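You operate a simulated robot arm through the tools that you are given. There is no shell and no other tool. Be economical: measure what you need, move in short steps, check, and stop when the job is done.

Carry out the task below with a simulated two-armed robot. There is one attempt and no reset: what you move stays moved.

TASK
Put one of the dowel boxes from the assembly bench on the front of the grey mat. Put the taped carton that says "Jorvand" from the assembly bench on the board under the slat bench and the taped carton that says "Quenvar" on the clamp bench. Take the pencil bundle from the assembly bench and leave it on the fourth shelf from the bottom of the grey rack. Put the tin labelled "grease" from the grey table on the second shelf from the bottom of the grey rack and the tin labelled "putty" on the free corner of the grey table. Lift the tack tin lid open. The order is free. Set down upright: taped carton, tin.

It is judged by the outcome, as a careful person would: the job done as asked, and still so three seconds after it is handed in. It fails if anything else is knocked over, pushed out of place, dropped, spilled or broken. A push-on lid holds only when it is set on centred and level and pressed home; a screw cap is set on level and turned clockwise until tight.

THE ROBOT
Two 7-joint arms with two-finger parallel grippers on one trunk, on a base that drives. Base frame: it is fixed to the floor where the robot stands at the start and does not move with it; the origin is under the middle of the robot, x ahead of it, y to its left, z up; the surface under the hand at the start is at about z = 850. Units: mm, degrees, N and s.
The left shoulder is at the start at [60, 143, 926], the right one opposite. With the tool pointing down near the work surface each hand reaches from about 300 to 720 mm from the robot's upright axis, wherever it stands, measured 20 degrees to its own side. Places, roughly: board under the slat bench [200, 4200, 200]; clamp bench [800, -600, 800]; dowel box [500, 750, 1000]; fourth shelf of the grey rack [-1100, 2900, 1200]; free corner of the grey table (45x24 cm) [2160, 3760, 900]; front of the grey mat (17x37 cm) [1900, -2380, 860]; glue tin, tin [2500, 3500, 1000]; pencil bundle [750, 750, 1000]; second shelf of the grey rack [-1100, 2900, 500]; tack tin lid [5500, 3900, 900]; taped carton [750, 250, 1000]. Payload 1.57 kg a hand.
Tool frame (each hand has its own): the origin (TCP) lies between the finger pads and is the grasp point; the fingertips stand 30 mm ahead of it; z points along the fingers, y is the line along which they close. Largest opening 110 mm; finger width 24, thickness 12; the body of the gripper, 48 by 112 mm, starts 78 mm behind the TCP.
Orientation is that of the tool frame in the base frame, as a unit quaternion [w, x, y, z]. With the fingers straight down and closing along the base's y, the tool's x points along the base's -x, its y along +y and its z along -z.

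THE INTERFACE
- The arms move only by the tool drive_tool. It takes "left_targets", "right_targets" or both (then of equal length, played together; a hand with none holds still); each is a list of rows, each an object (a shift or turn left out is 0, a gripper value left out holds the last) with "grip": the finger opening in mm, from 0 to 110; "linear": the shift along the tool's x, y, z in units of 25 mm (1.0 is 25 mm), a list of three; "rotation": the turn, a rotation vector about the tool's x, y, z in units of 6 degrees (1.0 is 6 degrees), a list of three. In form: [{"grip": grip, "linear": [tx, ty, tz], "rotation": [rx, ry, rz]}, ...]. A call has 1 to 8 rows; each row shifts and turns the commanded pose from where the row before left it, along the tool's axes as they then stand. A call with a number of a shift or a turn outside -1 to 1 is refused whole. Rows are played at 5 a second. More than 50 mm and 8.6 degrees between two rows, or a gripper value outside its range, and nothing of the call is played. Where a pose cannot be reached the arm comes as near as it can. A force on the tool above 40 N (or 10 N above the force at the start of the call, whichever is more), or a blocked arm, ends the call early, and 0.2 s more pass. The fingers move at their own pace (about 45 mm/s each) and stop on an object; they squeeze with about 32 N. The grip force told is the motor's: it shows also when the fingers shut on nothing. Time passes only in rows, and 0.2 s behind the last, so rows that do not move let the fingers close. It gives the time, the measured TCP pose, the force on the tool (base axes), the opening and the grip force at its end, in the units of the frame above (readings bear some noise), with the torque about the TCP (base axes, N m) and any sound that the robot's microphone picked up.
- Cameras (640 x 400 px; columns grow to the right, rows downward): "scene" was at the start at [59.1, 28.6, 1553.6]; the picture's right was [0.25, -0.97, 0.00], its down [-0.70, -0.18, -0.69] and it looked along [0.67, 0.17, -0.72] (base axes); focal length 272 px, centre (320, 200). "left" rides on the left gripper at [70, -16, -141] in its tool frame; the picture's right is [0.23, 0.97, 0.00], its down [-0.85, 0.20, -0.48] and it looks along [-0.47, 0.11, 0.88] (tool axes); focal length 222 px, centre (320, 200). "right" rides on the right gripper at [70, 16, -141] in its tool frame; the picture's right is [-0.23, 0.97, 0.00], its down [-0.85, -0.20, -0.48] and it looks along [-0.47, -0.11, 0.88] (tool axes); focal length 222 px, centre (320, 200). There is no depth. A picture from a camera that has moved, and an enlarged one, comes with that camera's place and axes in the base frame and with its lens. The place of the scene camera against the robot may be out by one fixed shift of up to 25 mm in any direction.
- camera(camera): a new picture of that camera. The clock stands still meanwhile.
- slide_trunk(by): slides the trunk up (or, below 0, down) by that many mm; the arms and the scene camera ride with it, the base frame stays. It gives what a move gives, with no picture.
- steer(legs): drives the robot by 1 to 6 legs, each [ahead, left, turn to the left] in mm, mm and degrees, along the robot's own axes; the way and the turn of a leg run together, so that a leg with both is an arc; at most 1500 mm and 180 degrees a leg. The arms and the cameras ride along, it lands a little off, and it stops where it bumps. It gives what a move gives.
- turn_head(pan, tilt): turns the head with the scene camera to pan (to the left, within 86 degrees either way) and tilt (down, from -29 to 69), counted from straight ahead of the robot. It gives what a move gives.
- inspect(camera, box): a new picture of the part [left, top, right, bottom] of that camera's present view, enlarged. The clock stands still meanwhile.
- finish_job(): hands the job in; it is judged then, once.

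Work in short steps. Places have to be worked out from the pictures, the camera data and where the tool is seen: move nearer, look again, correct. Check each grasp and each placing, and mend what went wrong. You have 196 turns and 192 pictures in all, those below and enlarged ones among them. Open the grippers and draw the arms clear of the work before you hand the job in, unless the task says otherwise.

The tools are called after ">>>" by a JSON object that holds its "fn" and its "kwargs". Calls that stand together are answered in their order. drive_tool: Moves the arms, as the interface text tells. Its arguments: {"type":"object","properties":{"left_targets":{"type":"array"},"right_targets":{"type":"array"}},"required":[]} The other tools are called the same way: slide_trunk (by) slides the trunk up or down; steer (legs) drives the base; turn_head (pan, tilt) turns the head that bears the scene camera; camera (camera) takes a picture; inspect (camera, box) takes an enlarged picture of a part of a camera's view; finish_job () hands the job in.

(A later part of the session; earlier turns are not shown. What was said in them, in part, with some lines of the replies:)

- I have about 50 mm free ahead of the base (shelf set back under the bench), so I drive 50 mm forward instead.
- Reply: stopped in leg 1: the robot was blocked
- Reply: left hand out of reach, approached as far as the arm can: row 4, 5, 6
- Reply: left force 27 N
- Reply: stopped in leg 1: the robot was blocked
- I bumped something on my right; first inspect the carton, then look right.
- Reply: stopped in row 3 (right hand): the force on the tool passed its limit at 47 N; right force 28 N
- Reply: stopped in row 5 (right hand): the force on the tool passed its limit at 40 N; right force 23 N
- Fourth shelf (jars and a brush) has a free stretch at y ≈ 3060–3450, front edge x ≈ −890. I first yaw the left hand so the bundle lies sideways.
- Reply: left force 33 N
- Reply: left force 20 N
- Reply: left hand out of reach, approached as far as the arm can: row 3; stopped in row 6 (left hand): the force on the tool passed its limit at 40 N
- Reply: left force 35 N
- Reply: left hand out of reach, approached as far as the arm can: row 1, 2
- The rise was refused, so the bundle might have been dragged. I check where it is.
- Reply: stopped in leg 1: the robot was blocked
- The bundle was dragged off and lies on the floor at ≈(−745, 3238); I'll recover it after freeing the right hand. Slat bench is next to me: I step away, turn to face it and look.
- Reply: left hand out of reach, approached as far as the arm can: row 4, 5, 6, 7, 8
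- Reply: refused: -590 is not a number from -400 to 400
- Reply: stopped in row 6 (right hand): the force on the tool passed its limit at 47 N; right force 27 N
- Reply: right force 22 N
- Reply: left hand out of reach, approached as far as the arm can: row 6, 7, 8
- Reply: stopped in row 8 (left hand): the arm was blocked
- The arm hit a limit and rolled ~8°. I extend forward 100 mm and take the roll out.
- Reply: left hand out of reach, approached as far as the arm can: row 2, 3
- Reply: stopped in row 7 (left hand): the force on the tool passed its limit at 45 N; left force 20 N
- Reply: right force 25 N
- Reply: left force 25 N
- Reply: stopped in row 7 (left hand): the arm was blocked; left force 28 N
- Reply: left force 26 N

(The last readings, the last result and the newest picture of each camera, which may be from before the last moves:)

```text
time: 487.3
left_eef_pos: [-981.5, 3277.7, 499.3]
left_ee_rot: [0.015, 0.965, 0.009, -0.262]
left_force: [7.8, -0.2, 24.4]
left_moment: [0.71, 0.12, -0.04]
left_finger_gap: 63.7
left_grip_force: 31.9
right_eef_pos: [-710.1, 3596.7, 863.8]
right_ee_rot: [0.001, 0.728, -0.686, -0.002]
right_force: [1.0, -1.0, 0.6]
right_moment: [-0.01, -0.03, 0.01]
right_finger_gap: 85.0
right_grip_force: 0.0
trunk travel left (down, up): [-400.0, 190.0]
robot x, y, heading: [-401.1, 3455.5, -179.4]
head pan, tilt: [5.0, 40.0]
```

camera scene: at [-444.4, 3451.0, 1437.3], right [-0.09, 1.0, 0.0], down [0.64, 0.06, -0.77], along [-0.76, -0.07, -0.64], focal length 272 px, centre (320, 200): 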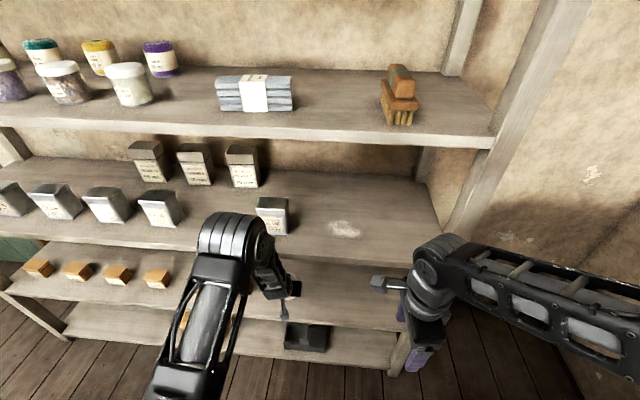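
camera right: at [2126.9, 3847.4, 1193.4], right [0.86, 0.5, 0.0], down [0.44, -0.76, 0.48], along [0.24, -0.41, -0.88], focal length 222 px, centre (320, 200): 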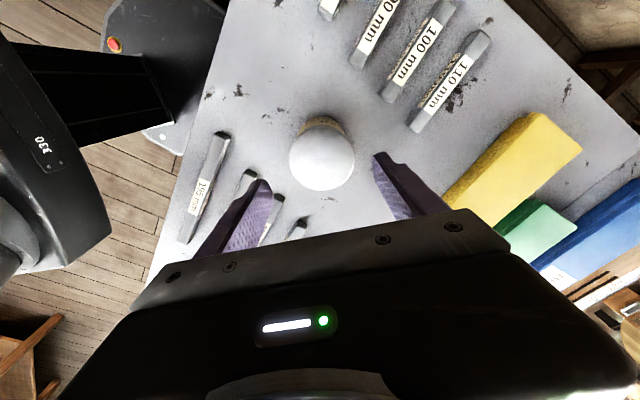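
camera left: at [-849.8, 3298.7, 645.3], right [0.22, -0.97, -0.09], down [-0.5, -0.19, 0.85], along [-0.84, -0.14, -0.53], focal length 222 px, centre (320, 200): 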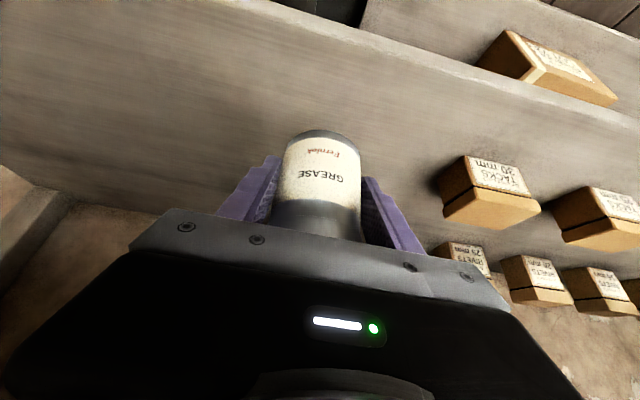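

Contact; shelf ≈ 459. Open and withdraw along the tool axis.

>>> {"fn": "drive_tool", "kwargs": {"left_targets": [{"grip": 90, "linear": [-0.02, 0, -0.04]}, {"grip": 90}, {"grip": 90}, {"linear": [0, 0, -0.7]}, {"linear": [0, 0, -0.9]}, {"linear": [0, 0, -0.9]}, {"linear": [0, 0, -0.9]}, {"linear": [0, 0, -0.6]}]}}

>>> {"fn": "camera", "kwargs": {"camera": "left"}}

```text
time: 489.1
left_eef_pos: [-930.7, 3280.8, 585.3]
left_ee_rot: [0.015, 0.966, 0.008, -0.258]
left_force: [-0.3, -0.4, -0.3]
left_moment: [0.02, 0.0, 0.0]
left_finger_gap: 90.2
left_grip_force: 0.0
right_eef_pos: [-713.6, 3596.3, 863.0]
right_ee_rot: [0.0, 0.727, -0.686, 0.0]
right_force: [-0.1, 0.1, -0.1]
right_moment: [0.0, -0.01, -0.01]
right_finger_gap: 85.0
right_grip_force: 0.1
trunk travel left (down, up): [-400.0, 190.0]
robot x, y, heading: [-402.0, 3450.4, -179.6]
head pan, tilt: [5.0, 40.0]
```

```text
57 pictures are left
camera left: at [-801.3, 3301.0, 671.5], right [0.22, -0.97, -0.09], down [-0.5, -0.19, 0.85], along [-0.84, -0.14, -0.52], focal length 222 px, centre (320, 200)
```

left: 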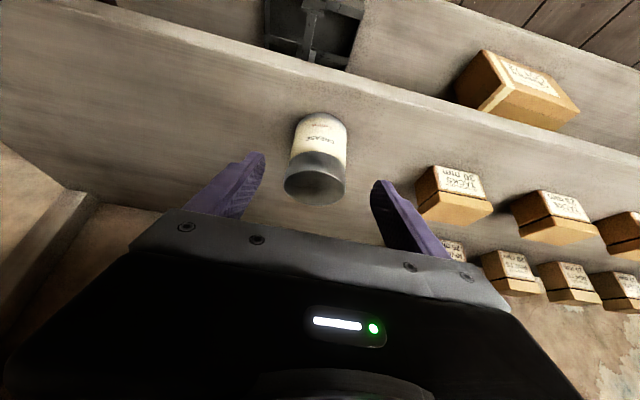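

Grease stands upright on the second shelf. Now for the tack tin: back off, straighten the hand, raise the trunk, and drive across.

>>> {"fn": "steer", "kwargs": {"legs": [[-330, 0, 0]]}}

>>> {"fn": "slide_trunk", "kwargs": {"by": 190}}

>>> {"fn": "drive_tool", "kwargs": {"left_targets": [{"rotation": [0, 0.9, 0], "linear": [0, 0, -0.8]}, {"rotation": [0, 0.9, 0], "linear": [0, 0, -0.8]}, {"rotation": [0, 0.9, 0], "linear": [0, 0, -0.8]}, {"rotation": [0, 0.9, 0], "linear": [0, 0, -0.8]}, {"rotation": [0, 0.9, 0], "linear": [0, 0, -0.8]}, {"rotation": [0, 0.5, 0], "linear": [0, 0, -0.8]}, {"linear": [0, 0, -0.8]}, {"linear": [0, 0, -0.8]}]}}

>>> {"fn": "camera", "kwargs": {"camera": "scene"}}

>>> {"fn": "steer", "kwargs": {"legs": [[0, 130, 0], [0, 0, -179.6], [1500, 0, 0], [0, -720, 0], [1500, 0, 0], [900, 0, 0]]}}

```text
time: 491.2
left_eef_pos: [-599.7, 3281.6, 585.2]
left_ee_rot: [0.016, 0.966, 0.01, -0.259]
left_force: [0.4, 0.0, 0.5]
left_moment: [0.0, -0.01, 0.05]
left_finger_gap: 90.1
left_grip_force: 0.1
right_eef_pos: [-383.1, 3598.2, 863.9]
right_ee_rot: [0.001, 0.727, -0.686, -0.002]
right_force: [0.7, -0.6, 1.0]
right_moment: [0.0, 0.04, -0.03]
right_finger_gap: 84.9
right_grip_force: 0.1
trunk travel left (down, up): [-400.0, 190.0]
robot x, y, heading: [-70.8, 3454.9, -179.5]
head pan, tilt: [5.0, 40.0]
```

```text
time: 493.3
left_eef_pos: [-600.7, 3281.6, 774.4]
left_ee_rot: [0.015, 0.966, 0.01, -0.258]
left_force: [-0.4, 0.1, 0.0]
left_moment: [0.01, -0.03, 0.01]
left_finger_gap: 89.7
left_grip_force: 0.1
right_eef_pos: [-383.1, 3598.5, 1052.5]
right_ee_rot: [0.0, 0.728, -0.686, -0.001]
right_force: [-0.2, 0.3, 0.4]
right_moment: [0.0, -0.01, 0.01]
right_finger_gap: 85.0
right_grip_force: 0.0
trunk travel left (down, up): [-590.0, 0.0]
robot x, y, heading: [-68.4, 3454.7, -179.4]
head pan, tilt: [5.0, 40.0]
```

```text
time: 495.1
left_eef_pos: [-568.4, 3286.4, 929.2]
left_ee_rot: [0.012, 1.0, 0.014, 0.0]
left_force: [-0.1, 0.2, -0.8]
left_moment: [0.01, 0.0, 0.01]
left_finger_gap: 89.9
left_grip_force: 0.0
right_eef_pos: [-383.2, 3597.6, 1052.6]
right_ee_rot: [0.0, 0.728, -0.686, -0.001]
right_force: [1.2, 0.4, 0.0]
right_moment: [0.01, 0.01, -0.03]
right_finger_gap: 85.2
right_grip_force: 0.1
trunk travel left (down, up): [-590.0, 0.0]
robot x, y, heading: [-73.1, 3451.6, -179.1]
head pan, tilt: [5.0, 40.0]
```

```text
56 pictures are left
camera scene: at [-113.7, 3453.9, 1627.3], right [-0.1, 1.0, 0.0], down [0.64, 0.06, -0.77], along [-0.76, -0.07, -0.64], focal length 272 px, centre (320, 200)
```

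scene: 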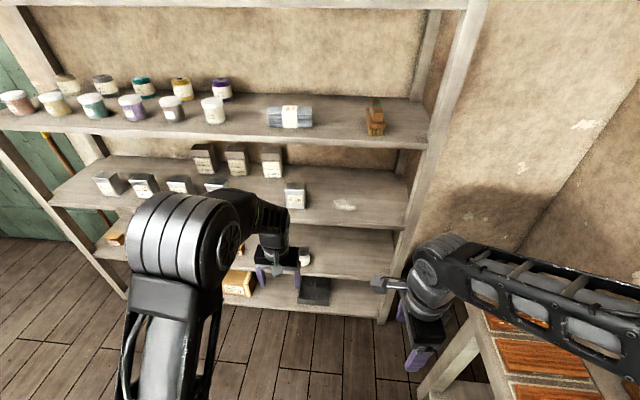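

```text
time: 525.8
left_eef_pos: [4280.9, 2450.1, 927.3]
left_ee_rot: [0.001, 0.034, 0.999, 0.013]
left_force: [0.4, -0.2, 0.5]
left_moment: [-0.02, 0.05, -0.01]
left_finger_gap: 90.1
left_grip_force: 0.0
right_eef_pos: [4066.5, 2156.8, 1052.5]
right_ee_rot: [0.001, 0.722, 0.692, -0.001]
right_force: [0.5, -0.3, 0.2]
right_moment: [0.02, -0.01, -0.01]
right_finger_gap: 85.1
right_grip_force: 0.0
trunk travel left (down, up): [-590.0, 0.0]
robot x, y, heading: [3771.2, 2331.1, -5.1]
head pan, tilt: [5.0, 40.0]
```

Arrived at (3771, 2331). Look toward the tack tin desk.

>>> {"fn": "turn_head", "kwargs": {"pan": 40, "tilt": 22}}

>>> {"fn": "camera", "kwargs": {"camera": "scene"}}

>>> {"fn": "turn_head", "kwargs": {"pan": 0, "tilt": 22}}

>>> {"fn": "camera", "kwargs": {"camera": "scene"}}

```text
time: 526.9
left_eef_pos: [4280.8, 2448.7, 927.6]
left_ee_rot: [0.001, 0.036, 0.999, 0.012]
left_force: [0.1, 0.7, -0.4]
left_moment: [0.02, -0.01, 0.0]
left_finger_gap: 89.7
left_grip_force: 0.0
right_eef_pos: [4066.6, 2158.0, 1053.2]
right_ee_rot: [0.001, 0.721, 0.693, -0.001]
right_force: [0.1, 0.6, -0.2]
right_moment: [-0.01, -0.01, 0.02]
right_finger_gap: 85.4
right_grip_force: 0.0
trunk travel left (down, up): [-590.0, 0.0]
robot x, y, heading: [3765.9, 2335.9, -5.4]
head pan, tilt: [40.0, 22.0]
```

```text
55 pictures are left
camera scene: at [3826.7, 2396.3, 1655.4], right [0.57, -0.82, 0.0], down [-0.31, -0.21, -0.93], along [0.76, 0.53, -0.38], focal length 272 px, centre (320, 200)
```

scene: 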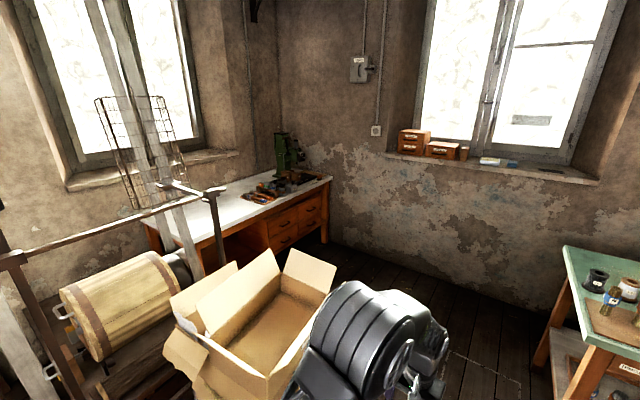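

```text
time: 527.9
left_eef_pos: [4280.1, 2449.8, 928.3]
left_ee_rot: [0.0, 0.036, 0.999, 0.013]
left_force: [0.4, -0.3, -0.8]
left_moment: [0.01, 0.03, 0.01]
left_finger_gap: 90.4
left_grip_force: 0.1
right_eef_pos: [4066.5, 2157.7, 1052.8]
right_ee_rot: [0.001, 0.721, 0.693, 0.0]
right_force: [0.3, 0.2, -0.1]
right_moment: [0.02, -0.02, -0.03]
right_finger_gap: 85.0
right_grip_force: 0.1
trunk travel left (down, up): [-590.0, 0.0]
robot x, y, heading: [3766.3, 2333.4, -5.1]
head pan, tilt: [0.0, 22.0]
```

```text
54 pictures are left
camera scene: at [3843.0, 2335.1, 1655.5], right [-0.09, -1.0, 0.0], down [-0.37, 0.03, -0.93], along [0.92, -0.08, -0.37], focal length 272 px, centre (320, 200)
```

scene: 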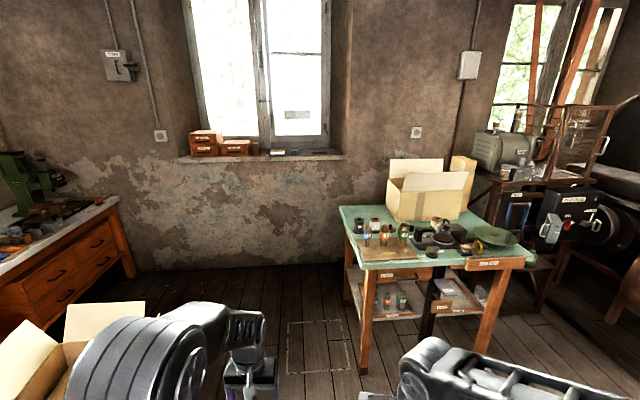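

The desk front is y≈3670, with the tin at about (5500, 3900); a cardboard box stands left of the approach. I drive east, turn to face +y, and look.

>>> {"fn": "steer", "kwargs": {"legs": [[0, 0, 5.2], [1500, 100, 0], [320, 0, 0], [0, 0, 90], [350, 0, 0]]}}

>>> {"fn": "turn_head", "kwargs": {"pan": 0, "tilt": 30}}

>>> {"fn": "camera", "kwargs": {"camera": "scene"}}

```text
refused: leg 2 is longer than a leg can be; nothing moved
```

```text
time: 528.6
left_eef_pos: [4280.2, 2451.1, 928.7]
left_ee_rot: [0.0, 0.035, 0.999, 0.012]
left_force: [0.2, 0.2, 0.7]
left_moment: [-0.01, 0.01, 0.02]
left_finger_gap: 89.9
left_grip_force: 0.0
right_eef_pos: [4066.1, 2157.4, 1052.8]
right_ee_rot: [0.001, 0.721, 0.693, 0.0]
right_force: [0.0, 0.4, -0.3]
right_moment: [0.01, 0.0, 0.01]
right_finger_gap: 85.1
right_grip_force: 0.1
trunk travel left (down, up): [-590.0, 0.0]
robot x, y, heading: [3768.0, 2334.0, -5.0]
head pan, tilt: [0.0, 30.0]
```

```text
53 pictures are left
camera scene: at [3840.6, 2335.2, 1642.7], right [-0.09, -1.0, 0.0], down [-0.5, 0.04, -0.87], along [0.86, -0.08, -0.5], focal length 272 px, centre (320, 200)
```

scene: 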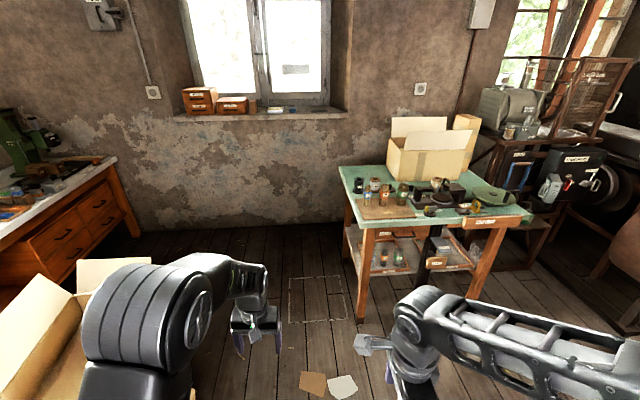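

Split the leg and go.

>>> {"fn": "steer", "kwargs": {"legs": [[0, 0, 5.2], [0, 110, 0], [1500, 0, 0], [300, 0, 0], [0, 0, 90], [350, 0, 0]]}}

>>> {"fn": "turn_head", "kwargs": {"pan": 5, "tilt": 30}}

>>> {"fn": "camera", "kwargs": {"camera": "scene"}}

```text
time: 544.7
left_eef_pos: [5411.8, 3293.8, 927.8]
left_ee_rot: [0.009, 0.712, -0.702, -0.009]
left_force: [-0.5, -0.2, 0.4]
left_moment: [-0.03, 0.02, 0.02]
left_finger_gap: 89.9
left_grip_force: 0.1
right_eef_pos: [5722.7, 3106.8, 1053.3]
right_ee_rot: [0.001, -0.022, 1.0, -0.001]
right_force: [-0.5, -0.1, -0.1]
right_moment: [-0.04, -0.02, -0.01]
right_finger_gap: 85.0
right_grip_force: 0.1
trunk travel left (down, up): [-590.0, 0.0]
robot x, y, heading: [5572.9, 2793.1, 89.9]
head pan, tilt: [0.0, 30.0]
```

```text
time: 545.3
left_eef_pos: [5412.7, 3293.1, 928.5]
left_ee_rot: [0.009, 0.712, -0.702, -0.009]
left_force: [0.6, 0.0, -0.4]
left_moment: [-0.01, 0.0, 0.03]
left_finger_gap: 90.1
left_grip_force: 0.1
right_eef_pos: [5721.3, 3106.0, 1052.7]
right_ee_rot: [0.001, -0.022, 1.0, 0.001]
right_force: [0.3, 0.0, -0.3]
right_moment: [0.04, 0.0, 0.01]
right_finger_gap: 85.3
right_grip_force: 0.0
trunk travel left (down, up): [-590.0, 0.0]
robot x, y, heading: [5572.9, 2793.9, 89.7]
head pan, tilt: [5.0, 30.0]
```

```text
52 pictures are left
camera scene: at [5576.9, 2862.9, 1642.7], right [1.0, 0.08, 0.0], down [0.04, -0.5, -0.87], along [-0.07, 0.86, -0.5], focal length 272 px, centre (320, 200)
```

scene: 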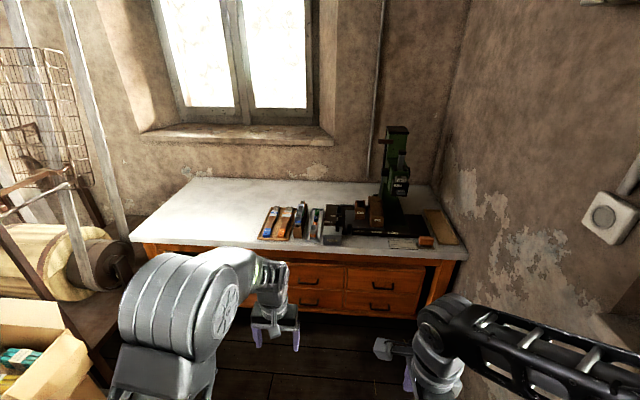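

>>> {"fn": "inspect", "kwargs": {"camera": "scene", "box": [230, 150, 480, 310]}}

```text
2.50 times, centred on (355, 230) of scene
camera zoom: at [5576.9, 2862.9, 1642.7], right [1.0, 0.08, 0.0], down [0.04, -0.5, -0.87], along [-0.07, 0.86, -0.5], focal length 681 px, centre (232, 125)
```

zoom: 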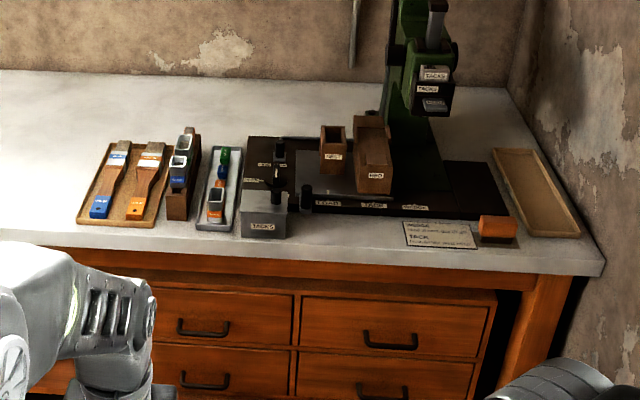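

The "TACKS" tin is a small grey box near (5560, 3805). I raise the left hand, then approach.

>>> {"fn": "drive_tool", "kwargs": {"left_targets": [{"linear": [0.6, 0, -0.9]}, {"linear": [0.6, 0, -0.9]}, {"linear": [0.6, 0, -0.9]}, {"linear": [0.6, 0, -0.9]}, {"linear": [0.6, 0, -0.9]}, {"linear": [0.6, 0, -0.9]}, {"linear": [0.6, 0, -0.9]}, {"linear": [0.6, 0, -0.9]}]}}

>>> {"fn": "steer", "kwargs": {"legs": [[0, -70, 0], [530, 0, 0]]}}

>>> {"fn": "turn_head", "kwargs": {"pan": 8, "tilt": 52}}

>>> {"fn": "camera", "kwargs": {"camera": "scene"}}

>>> {"fn": "camera", "kwargs": {"camera": "left"}}

```text
time: 547.1
left_eef_pos: [5417.5, 3174.9, 1109.4]
left_ee_rot: [0.009, 0.712, -0.702, -0.009]
left_force: [0.4, -0.4, -0.1]
left_moment: [-0.01, -0.01, 0.01]
left_finger_gap: 89.9
left_grip_force: 0.0
right_eef_pos: [5722.2, 3104.9, 1053.6]
right_ee_rot: [0.001, -0.023, 1.0, 0.001]
right_force: [-0.3, 0.2, 0.1]
right_moment: [0.02, 0.0, -0.01]
right_finger_gap: 85.1
right_grip_force: 0.1
trunk travel left (down, up): [-590.0, 0.0]
robot x, y, heading: [5572.6, 2793.7, 89.9]
head pan, tilt: [5.0, 30.0]
```

```text
time: 550.8
left_eef_pos: [5490.0, 3702.3, 1109.7]
left_ee_rot: [0.01, 0.712, -0.702, -0.009]
left_force: [-0.1, -0.4, 0.1]
left_moment: [-0.02, -0.02, 0.01]
left_finger_gap: 90.3
left_grip_force: 0.1
right_eef_pos: [5794.2, 3633.5, 1052.9]
right_ee_rot: [0.001, -0.025, 1.0, 0.0]
right_force: [-0.7, 0.0, 0.2]
right_moment: [-0.02, 0.02, -0.01]
right_finger_gap: 85.0
right_grip_force: 0.1
trunk travel left (down, up): [-590.0, 0.0]
robot x, y, heading: [5644.3, 3320.8, 89.9]
head pan, tilt: [5.0, 30.0]
```

```text
time: 551.7
left_eef_pos: [5488.4, 3701.7, 1110.1]
left_ee_rot: [0.008, 0.712, -0.703, -0.009]
left_force: [0.4, 0.3, 0.2]
left_moment: [-0.01, -0.02, 0.01]
left_finger_gap: 90.0
left_grip_force: 0.0
right_eef_pos: [5794.1, 3633.5, 1053.1]
right_ee_rot: [0.001, -0.023, 1.0, 0.001]
right_force: [0.4, -0.2, 0.3]
right_moment: [0.02, -0.02, 0.01]
right_finger_gap: 85.1
right_grip_force: 0.1
trunk travel left (down, up): [-590.0, 0.0]
robot x, y, heading: [5643.2, 3322.8, 89.8]
head pan, tilt: [8.0, 52.0]
```

```text
50 pictures are left
camera scene: at [5646.5, 3374.5, 1610.5], right [0.99, 0.14, 0.0], down [0.11, -0.78, -0.62], along [-0.08, 0.61, -0.79], focal length 272 px, centre (320, 200)
```

scene: 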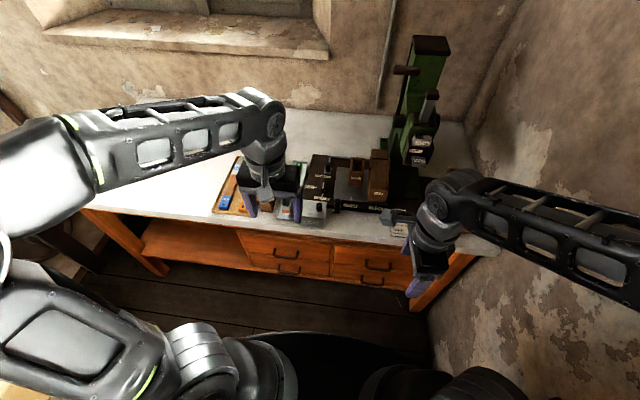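

```text
49 pictures are left
camera left: at [5509.4, 3630.4, 1249.1], right [-0.97, -0.24, 0.02], down [-0.2, 0.85, 0.48], along [-0.14, 0.46, -0.88], focal length 222 px, centre (320, 200)
```

left: 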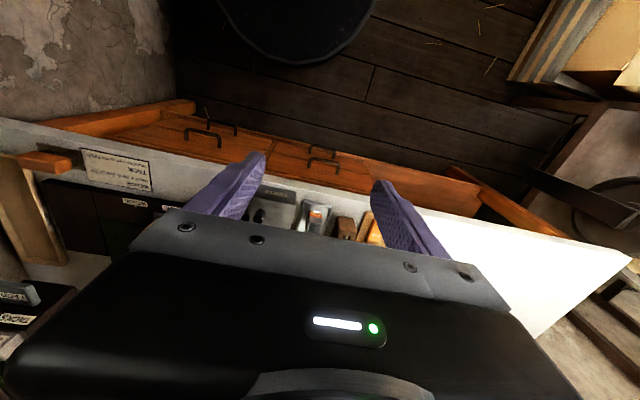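

Zoom on the tin from here.

>>> {"fn": "inspect", "kwargs": {"camera": "scene", "box": [270, 140, 400, 240]}}

>>> {"fn": "inspect", "kwargs": {"camera": "left", "box": [180, 120, 420, 260]}}

```text
4.00 times, centred on (335, 190) of scene
camera zoom: at [5646.5, 3374.5, 1610.5], right [0.99, 0.14, 0.0], down [0.11, -0.78, -0.62], along [-0.08, 0.61, -0.79], focal length 1090 px, centre (260, 240)
```

zoom: 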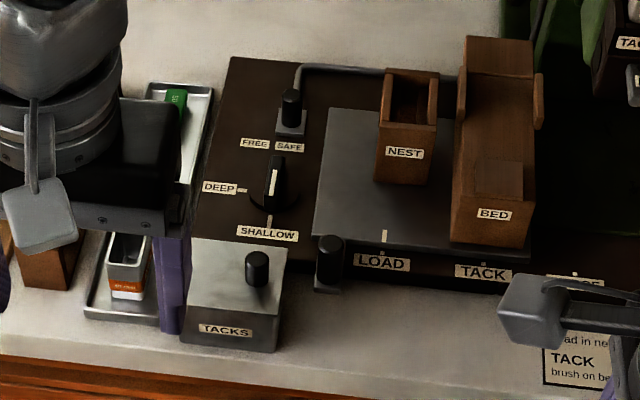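

```text
2.67 times, centred on (300, 190) of left
camera zoom: at [5509.4, 3630.4, 1249.1], right [-0.97, -0.24, 0.02], down [-0.2, 0.85, 0.48], along [-0.14, 0.46, -0.88], focal length 592 px, centre (373, 227)
```

zoom: 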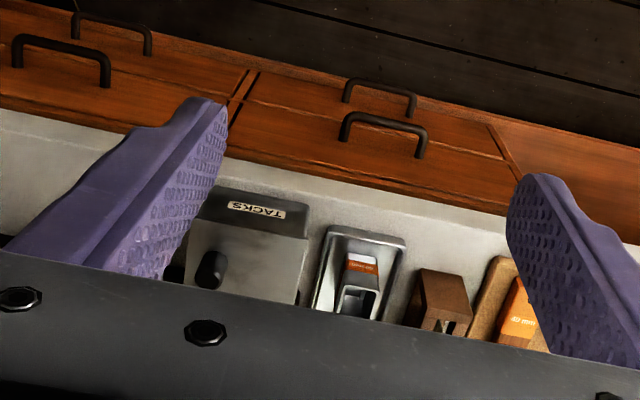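

The tin lid has a black knob off to the right, so it likely hinges on the left. I move closer and yaw the left hand to close front-to-back on the knob.

>>> {"fn": "steer", "kwargs": {"legs": [[95, 0, 0]]}}

>>> {"fn": "drive_tool", "kwargs": {"left_targets": [{"rotation": [0, 0, -1], "grip": 60}, {"rotation": [0, 0, -1]}, {"rotation": [0, 0, -1]}, {"rotation": [0, 0, -1]}, {"rotation": [0, 0, -1]}, {"rotation": [0, 0, -1]}, {"rotation": [0, 0, -1]}, {"rotation": [0, 0, -1]}]}}

>>> {"fn": "drive_tool", "kwargs": {"left_targets": [{"rotation": [0, 0, -1]}, {"rotation": [0, 0, -1]}, {"rotation": [0, 0, -1]}, {"rotation": [0, 0, -1]}, {"rotation": [0, 0, -1]}, {"rotation": [0, 0, -1]}, {"rotation": [0, 0, -1]}]}}

>>> {"fn": "camera", "kwargs": {"camera": "left"}}

```text
time: 552.8
left_eef_pos: [5488.1, 3794.7, 1109.9]
left_ee_rot: [0.01, 0.714, -0.7, -0.007]
left_force: [0.3, 0.5, 0.2]
left_moment: [-0.03, -0.02, 0.0]
left_finger_gap: 90.1
left_grip_force: 0.0
right_eef_pos: [5793.8, 3727.1, 1051.7]
right_ee_rot: [0.001, -0.024, 1.0, 0.0]
right_force: [-0.2, 0.1, -0.4]
right_moment: [-0.05, 0.03, 0.01]
right_finger_gap: 85.0
right_grip_force: 0.1
trunk travel left (down, up): [-590.0, 0.0]
robot x, y, heading: [5645.5, 3416.0, 90.0]
head pan, tilt: [8.0, 52.0]
```

```text
time: 554.6
left_eef_pos: [5488.4, 3793.4, 1108.8]
left_ee_rot: [0.004, 0.937, -0.35, -0.012]
left_force: [-0.3, -0.3, 0.7]
left_moment: [-0.01, -0.01, 0.02]
left_finger_gap: 60.1
left_grip_force: 0.1
right_eef_pos: [5793.4, 3725.8, 1052.0]
right_ee_rot: [0.001, -0.025, 1.0, 0.002]
right_force: [0.1, 0.7, 0.1]
right_moment: [0.0, -0.02, 0.02]
right_finger_gap: 84.8
right_grip_force: 0.0
trunk travel left (down, up): [-590.0, 0.0]
robot x, y, heading: [5646.3, 3412.8, 90.2]
head pan, tilt: [8.0, 52.0]
```

```text
time: 556.2
left_eef_pos: [5489.2, 3793.7, 1109.2]
left_ee_rot: [0.0, 1.0, 0.009, -0.012]
left_force: [-0.1, 0.1, -0.4]
left_moment: [0.0, 0.02, 0.01]
left_finger_gap: 59.8
left_grip_force: 0.2
right_eef_pos: [5793.7, 3726.9, 1051.9]
right_ee_rot: [0.001, -0.025, 1.0, 0.001]
right_force: [0.0, 0.1, 0.5]
right_moment: [0.01, -0.01, -0.02]
right_finger_gap: 85.0
right_grip_force: 0.1
trunk travel left (down, up): [-590.0, 0.0]
robot x, y, heading: [5643.8, 3413.0, 89.9]
head pan, tilt: [8.0, 52.0]
```

```text
46 pictures are left
camera left: at [5560.8, 3809.6, 1247.9], right [0.24, -0.97, -0.01], down [-0.84, -0.22, 0.5], along [-0.48, -0.12, -0.87], focal length 222 px, centre (320, 200)
```

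left: 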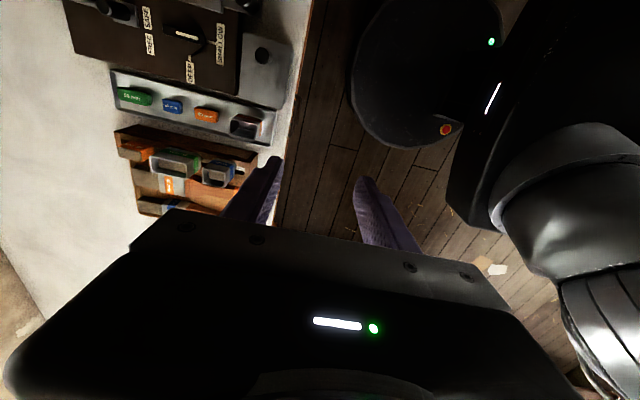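

Knob at x ≈ 5563, y ≈ 3890–3900. Move above it at z≈1050.

>>> {"fn": "drive_tool", "kwargs": {"left_targets": [{"linear": [0.74, -0.98, 0.5]}, {"linear": [0.74, -0.98, 0.5]}, {"linear": [0.74, -0.98, 0.6]}, {"linear": [0.74, -0.98, 0.6]}, {"linear": [0, 0, 0]}]}}

>>> {"fn": "camera", "kwargs": {"camera": "left"}}

```text
time: 557.4
left_eef_pos: [5559.0, 3892.8, 1051.0]
left_ee_rot: [0.0, 1.0, 0.009, -0.013]
left_force: [0.9, -0.3, -0.7]
left_moment: [-0.01, 0.01, 0.02]
left_finger_gap: 59.9
left_grip_force: 0.1
right_eef_pos: [5794.5, 3725.2, 1052.2]
right_ee_rot: [0.001, -0.024, 1.0, 0.001]
right_force: [0.0, 0.3, -0.1]
right_moment: [-0.03, -0.03, -0.01]
right_finger_gap: 85.0
right_grip_force: 0.0
trunk travel left (down, up): [-590.0, 0.0]
robot x, y, heading: [5643.8, 3414.5, 89.9]
head pan, tilt: [8.0, 52.0]
```

```text
45 pictures are left
camera left: at [5630.4, 3908.8, 1189.5], right [0.24, -0.97, -0.01], down [-0.84, -0.21, 0.5], along [-0.48, -0.12, -0.87], focal length 222 px, centre (320, 200)
```

left: 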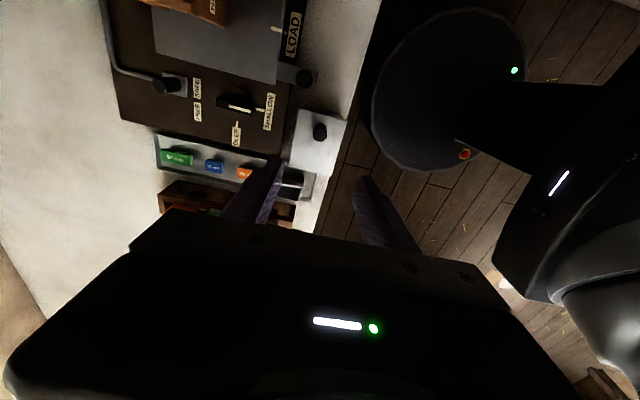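

Knob top ≈ (5563, 3894, 873), under the tool. Descend with the fingers at 46 mm.

>>> {"fn": "drive_tool", "kwargs": {"left_targets": [{"linear": [0.15, 0, 0.8], "grip": 46}, {"linear": [0, 0, 0.9]}, {"linear": [0, 0, 0.9]}, {"linear": [0, 0, 0.9]}, {"linear": [0, 0, 0.9]}, {"linear": [0, 0, 0]}]}}

>>> {"fn": "camera", "kwargs": {"camera": "left"}}

>>> {"fn": "inspect", "kwargs": {"camera": "scene", "box": [250, 160, 400, 270]}}

```text
time: 558.8
left_eef_pos: [5561.2, 3893.6, 941.8]
left_ee_rot: [0.0, 1.0, 0.01, -0.012]
left_force: [-0.4, 0.0, -0.2]
left_moment: [0.03, 0.03, 0.03]
left_finger_gap: 46.0
left_grip_force: 0.1
right_eef_pos: [5794.2, 3725.8, 1053.0]
right_ee_rot: [0.001, -0.025, 1.0, 0.001]
right_force: [-0.7, -0.5, -0.6]
right_moment: [-0.01, -0.02, 0.0]
right_finger_gap: 85.1
right_grip_force: 0.0
trunk travel left (down, up): [-590.0, 0.0]
robot x, y, heading: [5645.8, 3413.2, 90.2]
head pan, tilt: [8.0, 52.0]
```

```text
44 pictures are left
camera left: at [5633.5, 3908.5, 1080.0], right [0.24, -0.97, -0.01], down [-0.84, -0.21, 0.5], along [-0.48, -0.12, -0.87], focal length 222 px, centre (320, 200)
```

left: 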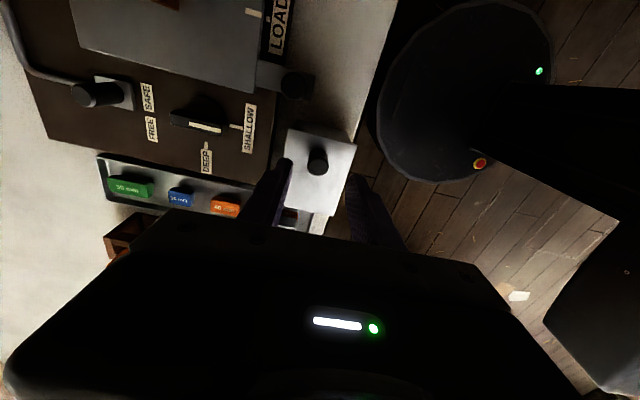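

```text
3.64 times, centred on (325, 215) of scene
camera zoom: at [5646.5, 3466.9, 1610.5], right [0.99, 0.14, 0.0], down [0.11, -0.78, -0.62], along [-0.09, 0.61, -0.79], focal length 990 px, centre (302, 146)
```

zoom: 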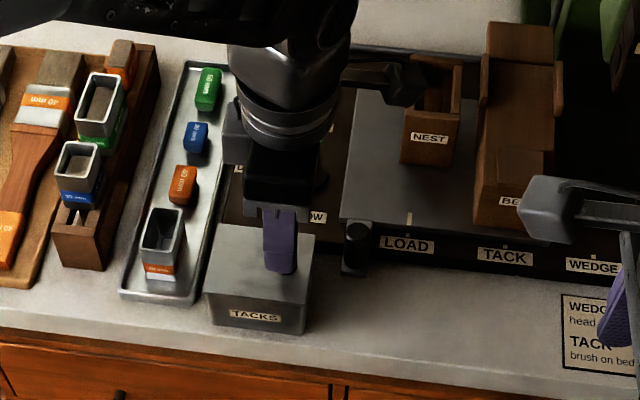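

Aligned (knob at (5562, 3893)). Descend 56 mm more and close gently.

>>> {"fn": "drive_tool", "kwargs": {"left_targets": [{"linear": [0, 0, 0.8]}, {"linear": [0, 0, 0.8]}, {"linear": [0, 0, 0.4]}, {"linear": [0, 0, 0.2]}, {"linear": [0, 0, 0]}]}}

>>> {"fn": "camera", "kwargs": {"camera": "left"}}

```text
time: 559.8
left_eef_pos: [5560.6, 3895.0, 893.8]
left_ee_rot: [-0.005, 1.0, 0.008, -0.011]
left_force: [-4.6, -4.9, 29.4]
left_moment: [-1.04, -0.17, -0.18]
left_finger_gap: 50.9
left_grip_force: 2.5
right_eef_pos: [5793.4, 3726.1, 1052.6]
right_ee_rot: [0.001, -0.025, 1.0, 0.001]
right_force: [-0.3, -0.6, -0.1]
right_moment: [0.02, 0.02, -0.01]
right_finger_gap: 85.2
right_grip_force: 0.1
trunk travel left (down, up): [-590.0, 0.0]
robot x, y, heading: [5644.8, 3414.8, 89.7]
head pan, tilt: [8.0, 52.0]
stopped in row 5 (left hand): the force on the tool passed its limit at 47 N (the readings are from after the stop); the commanded pose is now the measured one
```

```text
42 pictures are left
camera left: at [5632.8, 3909.9, 1032.1], right [0.24, -0.97, -0.01], down [-0.84, -0.22, 0.5], along [-0.48, -0.11, -0.87], focal length 222 px, centre (320, 200)
```

left: 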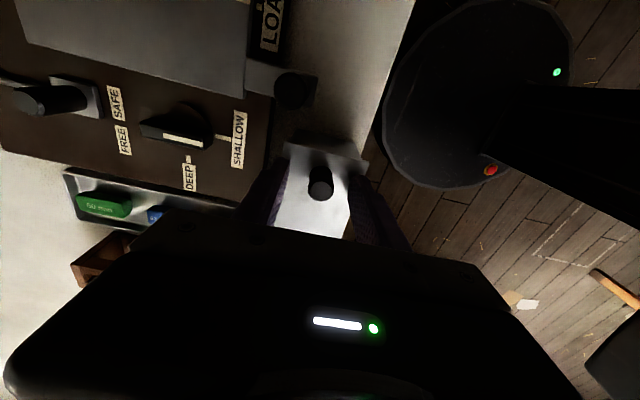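

Fingertips touched the lid (z ≈ 864). Rise 2.5 mm and close on the knob.

>>> {"fn": "drive_tool", "kwargs": {"left_targets": [{"linear": [0, 0, -0.12]}, {"grip": 8}, {"grip": 8}, {"grip": 8}, {"grip": 8}]}}

>>> {"fn": "camera", "kwargs": {"camera": "left"}}

```text
time: 561.0
left_eef_pos: [5560.8, 3894.2, 893.2]
left_ee_rot: [-0.005, 1.0, 0.009, -0.011]
left_force: [0.8, -8.2, 12.9]
left_moment: [-0.52, -0.18, -0.03]
left_finger_gap: 20.0
left_grip_force: 6.8
right_eef_pos: [5794.1, 3725.3, 1052.9]
right_ee_rot: [0.001, -0.024, 1.0, 0.002]
right_force: [-0.1, 0.6, 0.1]
right_moment: [-0.02, 0.02, 0.01]
right_finger_gap: 85.1
right_grip_force: 0.1
trunk travel left (down, up): [-590.0, 0.0]
robot x, y, heading: [5646.6, 3410.1, 90.3]
head pan, tilt: [8.0, 52.0]
```

```text
41 pictures are left
camera left: at [5633.4, 3909.0, 1032.7], right [0.24, -0.97, -0.01], down [-0.84, -0.22, 0.49], along [-0.48, -0.11, -0.87], focal length 222 px, centre (320, 200)
```

left: 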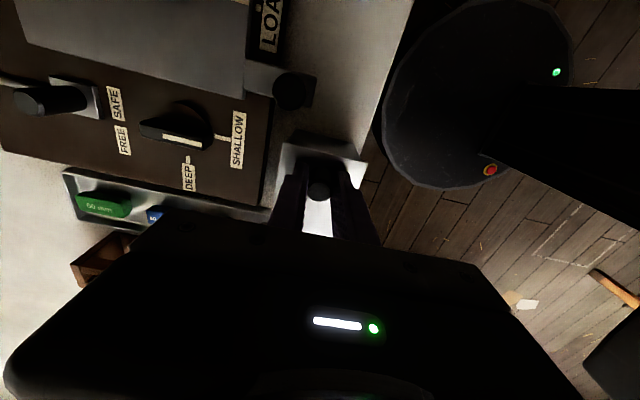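

Knob is held (20 mm). Hinge is likely the left edge (x≈5503). I try the first 15° of the arc and watch the forces.

>>> {"fn": "drive_tool", "kwargs": {"left_targets": [{"grip": 5}, {"grip": 5}, {"linear": [-0.05, 0, -0.2]}, {"linear": [-0.07, 0, -0.2]}, {"linear": [-0.09, 0, -0.2]}, {"linear": [0, 0, 0]}]}}

>>> {"fn": "inspect", "kwargs": {"camera": "scene", "box": [250, 160, 400, 270]}}

```text
time: 562.4
left_eef_pos: [5556.4, 3894.7, 908.1]
left_ee_rot: [-0.002, 1.0, 0.009, -0.011]
left_force: [6.7, -8.0, -11.7]
left_moment: [-0.6, -1.01, -0.03]
left_finger_gap: 19.3
left_grip_force: 33.1
right_eef_pos: [5793.9, 3726.0, 1053.4]
right_ee_rot: [0.001, -0.025, 1.0, 0.001]
right_force: [0.4, 0.0, -0.5]
right_moment: [-0.03, 0.02, 0.01]
right_finger_gap: 85.1
right_grip_force: 0.1
trunk travel left (down, up): [-590.0, 0.0]
robot x, y, heading: [5650.9, 3415.1, 89.8]
head pan, tilt: [8.0, 52.0]
```

```text
3.64 times, centred on (325, 215) of scene
camera zoom: at [5647.1, 3467.0, 1610.4], right [0.99, 0.14, 0.0], down [0.11, -0.78, -0.62], along [-0.09, 0.61, -0.79], focal length 990 px, centre (302, 146)
```

zoom: 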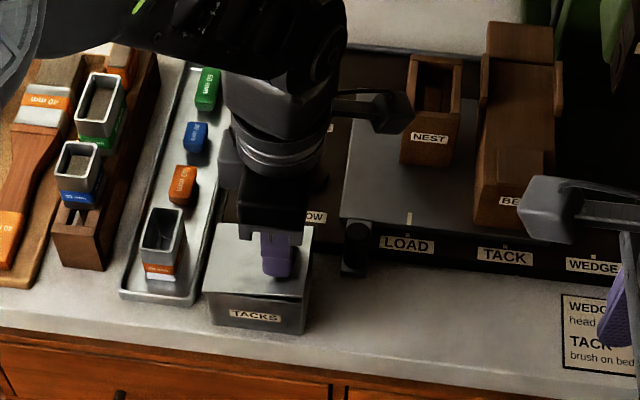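

Enlarge the tin further to see which way the lid moved.

>>> {"fn": "inspect", "kwargs": {"camera": "scene", "box": [290, 205, 345, 255]}}

>>> {"fn": "camera", "kwargs": {"camera": "left"}}

```text
8.00 times, centred on (318, 230) of scene
camera zoom: at [5647.1, 3467.0, 1610.4], right [0.99, 0.14, 0.0], down [0.11, -0.78, -0.62], along [-0.09, 0.61, -0.79], focal length 2179 px, centre (340, -40)
```

zoom: 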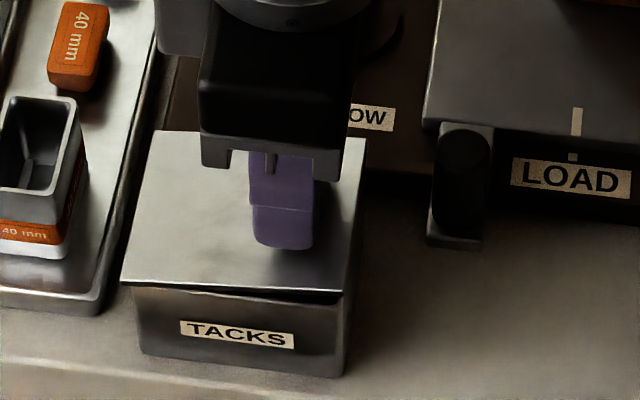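

```text
38 pictures are left
camera left: at [5628.2, 3909.7, 1046.6], right [0.24, -0.97, -0.01], down [-0.84, -0.22, 0.5], along [-0.48, -0.11, -0.87], focal length 222 px, centre (320, 200)
```

left: 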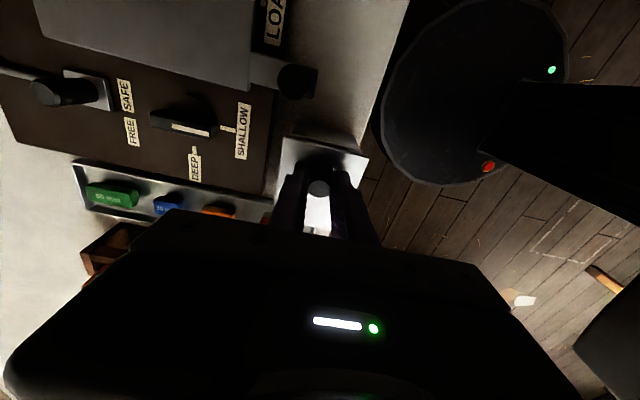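

The right side of the lid is rising, so the hinge is on the left. Continue the arc, rotating the hand along with the lid by 30°.

>>> {"fn": "drive_tool", "kwargs": {"left_targets": [{"linear": [-0.21, 0, -0.19], "rotation": [0, 1, 0]}, {"linear": [-0.2, 0, -0.2], "rotation": [0, 1, 0]}, {"linear": [-0.2, 0, -0.2], "rotation": [0, 1, 0]}, {"linear": [-0.18, 0, -0.21], "rotation": [0, 1, 0]}, {"linear": [-0.16, 0, -0.21], "rotation": [0, 1, 0]}, {"linear": [0, 0, 0]}]}}

>>> {"fn": "inspect", "kwargs": {"camera": "scene", "box": [270, 185, 365, 260]}}

```text
time: 563.8
left_eef_pos: [5528.7, 3893.8, 929.4]
left_ee_rot: [-0.007, 0.969, 0.008, 0.247]
left_force: [-8.7, -3.7, 9.6]
left_moment: [-0.57, 0.9, -0.41]
left_finger_gap: 19.5
left_grip_force: 33.4
right_eef_pos: [5793.5, 3724.4, 1054.2]
right_ee_rot: [0.0, -0.025, 1.0, 0.0]
right_force: [0.4, 0.3, 0.6]
right_moment: [-0.04, 0.03, 0.0]
right_finger_gap: 84.9
right_grip_force: 0.0
trunk travel left (down, up): [-590.0, 0.0]
robot x, y, heading: [5643.9, 3419.8, 90.3]
head pan, tilt: [8.0, 52.0]
```

```text
5.33 times, centred on (318, 222) of scene
camera zoom: at [5645.6, 3465.9, 1610.5], right [0.99, 0.14, 0.0], down [0.11, -0.78, -0.62], along [-0.09, 0.61, -0.79], focal length 1453 px, centre (333, 80)
```

zoom: 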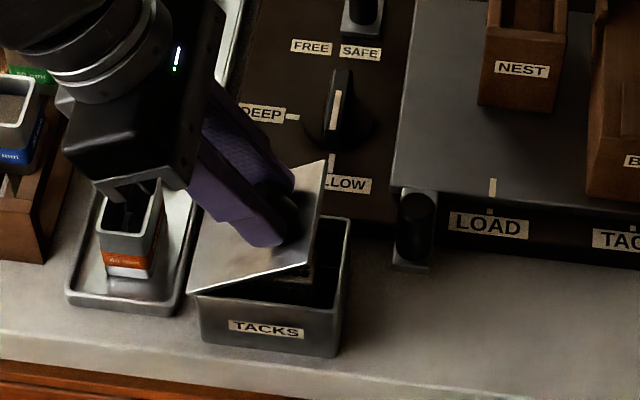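

Confirmed: the lid swings up about its left edge (~44°). Continue to ~80° with the hand turning along.

>>> {"fn": "drive_tool", "kwargs": {"left_targets": [{"linear": [-0.273, 0, -0.218], "rotation": [0, 0.88, 0]}, {"linear": [-0.252, 0, -0.242], "rotation": [0, 0.88, 0]}, {"linear": [-0.247, 0, -0.241], "rotation": [0, 0.88, 0]}, {"linear": [-0.254, 0, -0.233], "rotation": [0, 0.88, 0]}, {"linear": [-0.23, 0, -0.256], "rotation": [0, 0.88, 0]}, {"linear": [0, 0, 0]}]}}

>>> {"fn": "inspect", "kwargs": {"camera": "scene", "box": [250, 175, 365, 260]}}

```text
time: 565.2
left_eef_pos: [5488.4, 3893.2, 933.5]
left_ee_rot: [-0.008, 0.886, 0.007, 0.464]
left_force: [12.5, 8.0, 12.5]
left_moment: [-0.23, -0.97, -0.37]
left_finger_gap: 19.4
left_grip_force: 33.2
right_eef_pos: [5795.2, 3725.9, 1052.0]
right_ee_rot: [0.001, -0.025, 1.0, 0.001]
right_force: [0.0, 0.4, -0.4]
right_moment: [-0.01, 0.02, 0.0]
right_finger_gap: 84.9
right_grip_force: 0.1
trunk travel left (down, up): [-590.0, 0.0]
robot x, y, heading: [5644.0, 3413.3, 89.8]
head pan, tilt: [8.0, 52.0]
```

```text
4.71 times, centred on (308, 218) of scene
camera zoom: at [5648.5, 3467.3, 1610.4], right [0.99, 0.14, 0.0], down [0.11, -0.78, -0.62], along [-0.09, 0.61, -0.79], focal length 1282 px, centre (379, 118)
```

zoom: 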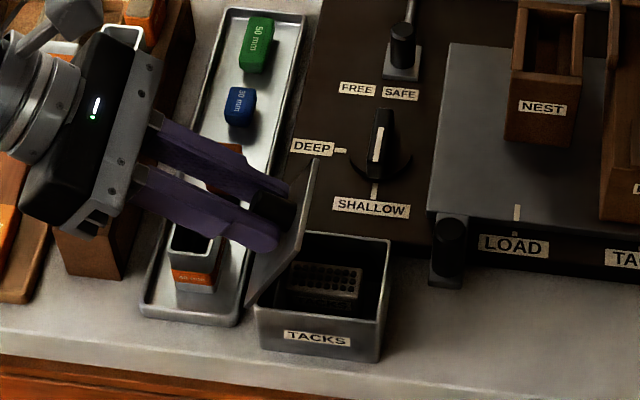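

Lid near 80°. Push on past vertical to ~105° with the hand tilt fixed, watching force.

>>> {"fn": "drive_tool", "kwargs": {"left_targets": [{"linear": [-0.19, 0, -0.21]}, {"linear": [-0.2, 0, -0.2]}, {"linear": [-0.22, 0, -0.18]}, {"linear": [-0.24, 0, -0.16]}, {"linear": [0, 0, 0]}]}}

>>> {"fn": "inspect", "kwargs": {"camera": "scene", "box": [250, 175, 365, 260]}}

```text
time: 566.4
left_eef_pos: [5455.3, 3894.1, 923.6]
left_ee_rot: [-0.009, 0.888, 0.009, 0.46]
left_force: [2.8, 12.1, 3.2]
left_moment: [-0.01, -0.31, 0.33]
left_finger_gap: 18.6
left_grip_force: 32.6
right_eef_pos: [5792.8, 3726.6, 1053.1]
right_ee_rot: [0.001, -0.024, 1.0, -0.001]
right_force: [-0.1, 0.4, -0.1]
right_moment: [-0.02, 0.01, -0.01]
right_finger_gap: 85.2
right_grip_force: 0.0
trunk travel left (down, up): [-590.0, 0.0]
robot x, y, heading: [5645.2, 3414.9, 90.3]
head pan, tilt: [8.0, 52.0]
```

```text
4.71 times, centred on (308, 218) of scene
camera zoom: at [5646.9, 3468.3, 1610.3], right [0.99, 0.14, 0.0], down [0.11, -0.78, -0.61], along [-0.09, 0.61, -0.79], focal length 1282 px, centre (379, 118)
```

zoom: 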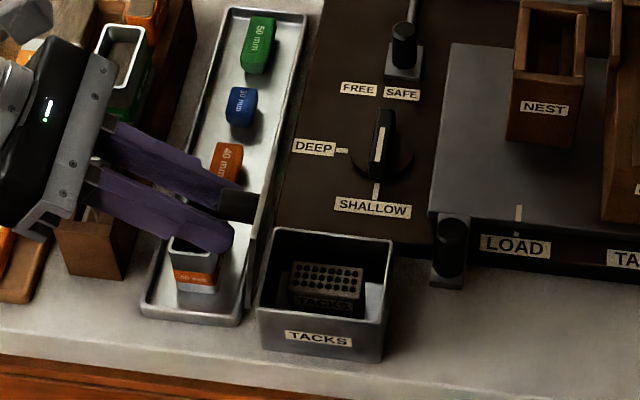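

The lid is past vertical. Open the fingers slightly and see if it stays.

>>> {"fn": "drive_tool", "kwargs": {"left_targets": [{"grip": 26}, {"grip": 34}, {"grip": 34}, {"grip": 34}]}}

>>> {"fn": "inspect", "kwargs": {"camera": "scene", "box": [250, 175, 365, 260]}}

```text
time: 567.4
left_eef_pos: [5458.1, 3893.9, 926.7]
left_ee_rot: [-0.007, 0.887, 0.006, 0.462]
left_force: [0.2, 0.1, -0.3]
left_moment: [-0.01, 0.02, -0.01]
left_finger_gap: 33.7
left_grip_force: 0.0
right_eef_pos: [5793.6, 3726.7, 1053.0]
right_ee_rot: [0.001, -0.024, 1.0, 0.001]
right_force: [0.6, 0.9, 0.4]
right_moment: [0.01, -0.01, 0.01]
right_finger_gap: 85.0
right_grip_force: 0.1
trunk travel left (down, up): [-590.0, 0.0]
robot x, y, heading: [5647.1, 3411.0, 89.9]
head pan, tilt: [8.0, 52.0]
```

```text
4.71 times, centred on (308, 218) of scene
camera zoom: at [5646.4, 3467.0, 1610.5], right [0.99, 0.14, 0.0], down [0.11, -0.78, -0.62], along [-0.09, 0.61, -0.79], focal length 1282 px, centre (379, 118)
```

zoom: 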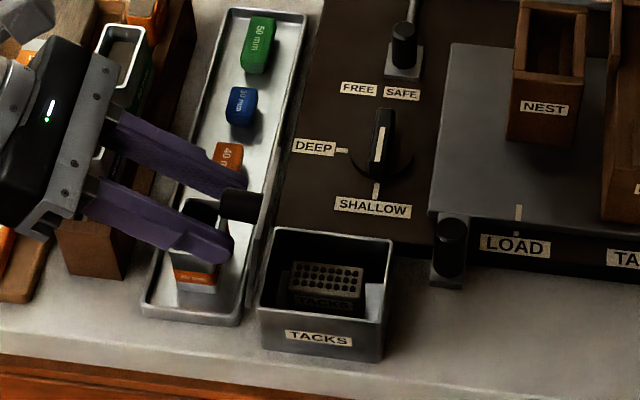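

It stays open. Withdraw along the tool axis, then check again.

>>> {"fn": "drive_tool", "kwargs": {"left_targets": [{"linear": [0, 0, -0.5]}, {"linear": [0, 0, -0.8]}, {"linear": [0, 0, -0.8]}, {"linear": [0, 0, -0.8]}, {"linear": [-0.0, 0, -0.8]}, {"linear": [0.8, 0, -0.5]}, {"linear": [0.8, 0, -0.5]}, {"linear": [0.8, 0, -0.5]}]}}

>>> {"fn": "inspect", "kwargs": {"camera": "scene", "box": [220, 160, 380, 270]}}

```text
time: 569.2
left_eef_pos: [5386.7, 3890.9, 1050.2]
left_ee_rot: [-0.008, 0.886, 0.006, 0.463]
left_force: [0.5, 0.1, -0.2]
left_moment: [0.02, 0.02, -0.02]
left_finger_gap: 33.9
left_grip_force: 0.2
right_eef_pos: [5793.5, 3725.3, 1052.4]
right_ee_rot: [0.001, -0.024, 1.0, 0.001]
right_force: [0.1, -0.7, -0.3]
right_moment: [0.04, 0.0, 0.0]
right_finger_gap: 85.3
right_grip_force: 0.1
trunk travel left (down, up): [-590.0, 0.0]
robot x, y, heading: [5644.8, 3415.8, 89.9]
head pan, tilt: [8.0, 52.0]
```

```text
3.64 times, centred on (300, 215) of scene
camera zoom: at [5646.7, 3466.5, 1610.5], right [0.99, 0.14, 0.0], down [0.11, -0.78, -0.62], along [-0.09, 0.61, -0.79], focal length 990 px, centre (393, 146)
```

zoom: 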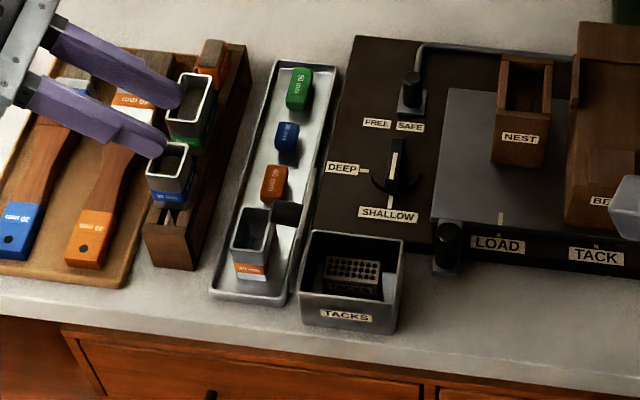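

The lid stands open and nothing else moved. I back the robot off and open both grippers.

>>> {"fn": "steer", "kwargs": {"legs": [[-450, 0, 0]]}}

>>> {"fn": "drive_tool", "kwargs": {"left_targets": [{"grip": 110}, {"grip": 110}, {"grip": 110}, {"grip": 110}, {"grip": 110}], "right_targets": [{"grip": 110}, {"grip": 110}, {"grip": 110}, {"grip": 110}, {"grip": 110}]}}

>>> {"fn": "turn_head", "kwargs": {"pan": 0, "tilt": 35}}

>>> {"fn": "inspect", "kwargs": {"camera": "scene", "box": [200, 120, 440, 280]}}

```text
time: 572.0
left_eef_pos: [5386.2, 3431.2, 1049.8]
left_ee_rot: [-0.008, 0.887, 0.007, 0.462]
left_force: [0.4, -0.7, -0.4]
left_moment: [0.07, 0.04, 0.0]
left_finger_gap: 34.1
left_grip_force: 0.1
right_eef_pos: [5793.9, 3266.1, 1054.0]
right_ee_rot: [0.0, -0.025, 1.0, 0.001]
right_force: [0.1, -0.3, -0.9]
right_moment: [0.04, 0.02, -0.03]
right_finger_gap: 84.8
right_grip_force: 0.0
trunk travel left (down, up): [-590.0, 0.0]
robot x, y, heading: [5646.7, 2952.7, 90.0]
head pan, tilt: [8.0, 52.0]
```

```text
time: 573.2
left_eef_pos: [5385.1, 3431.5, 1049.8]
left_ee_rot: [-0.008, 0.887, 0.007, 0.462]
left_force: [-0.1, 0.7, 0.0]
left_moment: [-0.01, -0.02, -0.02]
left_finger_gap: 110.0
left_grip_force: 0.0
right_eef_pos: [5794.2, 3267.2, 1052.4]
right_ee_rot: [0.001, -0.025, 1.0, 0.001]
right_force: [-0.2, -0.9, -0.5]
right_moment: [0.05, -0.01, 0.0]
right_finger_gap: 109.8
right_grip_force: 0.1
trunk travel left (down, up): [-590.0, 0.0]
robot x, y, heading: [5647.6, 2954.2, 90.1]
head pan, tilt: [8.0, 52.0]
```

```text
time: 574.0
left_eef_pos: [5385.2, 3431.7, 1049.4]
left_ee_rot: [-0.007, 0.887, 0.007, 0.462]
left_force: [-1.0, 0.5, 0.2]
left_moment: [0.01, 0.02, 0.0]
left_finger_gap: 109.8
left_grip_force: 0.0
right_eef_pos: [5794.1, 3266.5, 1052.7]
right_ee_rot: [0.001, -0.025, 1.0, 0.001]
right_force: [-0.7, -0.6, -0.3]
right_moment: [0.02, -0.01, 0.0]
right_finger_gap: 109.9
right_grip_force: 0.1
trunk travel left (down, up): [-590.0, 0.0]
robot x, y, heading: [5644.4, 2952.8, 90.2]
head pan, tilt: [0.0, 35.0]
```

```text
2.50 times, centred on (320, 200) of scene
camera zoom: at [5657.3, 3021.8, 1634.8], right [1.0, 0.0, 0.0], down [0.0, -0.57, -0.82], along [0.0, 0.82, -0.57], focal length 681 px, centre (320, 200)
```

zoom: 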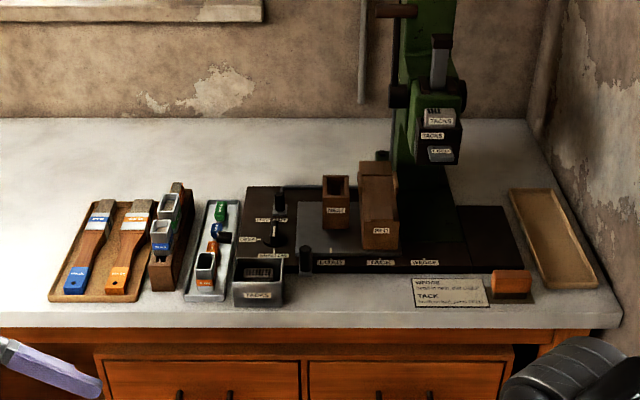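

The lid stays open, both grippers are empty and clear, and every item is at its place. I hand the job in.

>>> {"fn": "finish_job", "kwargs": {}}

```text
The job is handed in.
```

I've handed the job in with every item placed as asked, but the pencil bundle fell to the floor once along the way.

- **Dowel box:** the 20 mm box stands on the front of the grey mat.
- **Jorvand carton:** it stands upright on the board under the slat bench, only about 10–15 mm in from the board's front edge.
- **Quenvar carton:** it stands upright on the clamp bench. I had first set it partly on a spacer strip, so I moved it about 35 mm to clear it.
- **Pencil bundle:** it lies on the fourth shelf of the grey rack. On the first try it was dragged off and fell from that shelf. I picked it up with its wrapper looking undamaged and placed it again.
- **Grease tin:** it stands upright on the second shelf of the rack. I set it on the floor for a moment to change my grip.
- **Putty tin:** it stands upright on the free corner of the grey table, between the two rows of files.
- **Tack tin:** the lid is open past vertical and stayed open after I let go.

The base bumped benches a few times while driving. I saw nothing knocked over or shifted by it.
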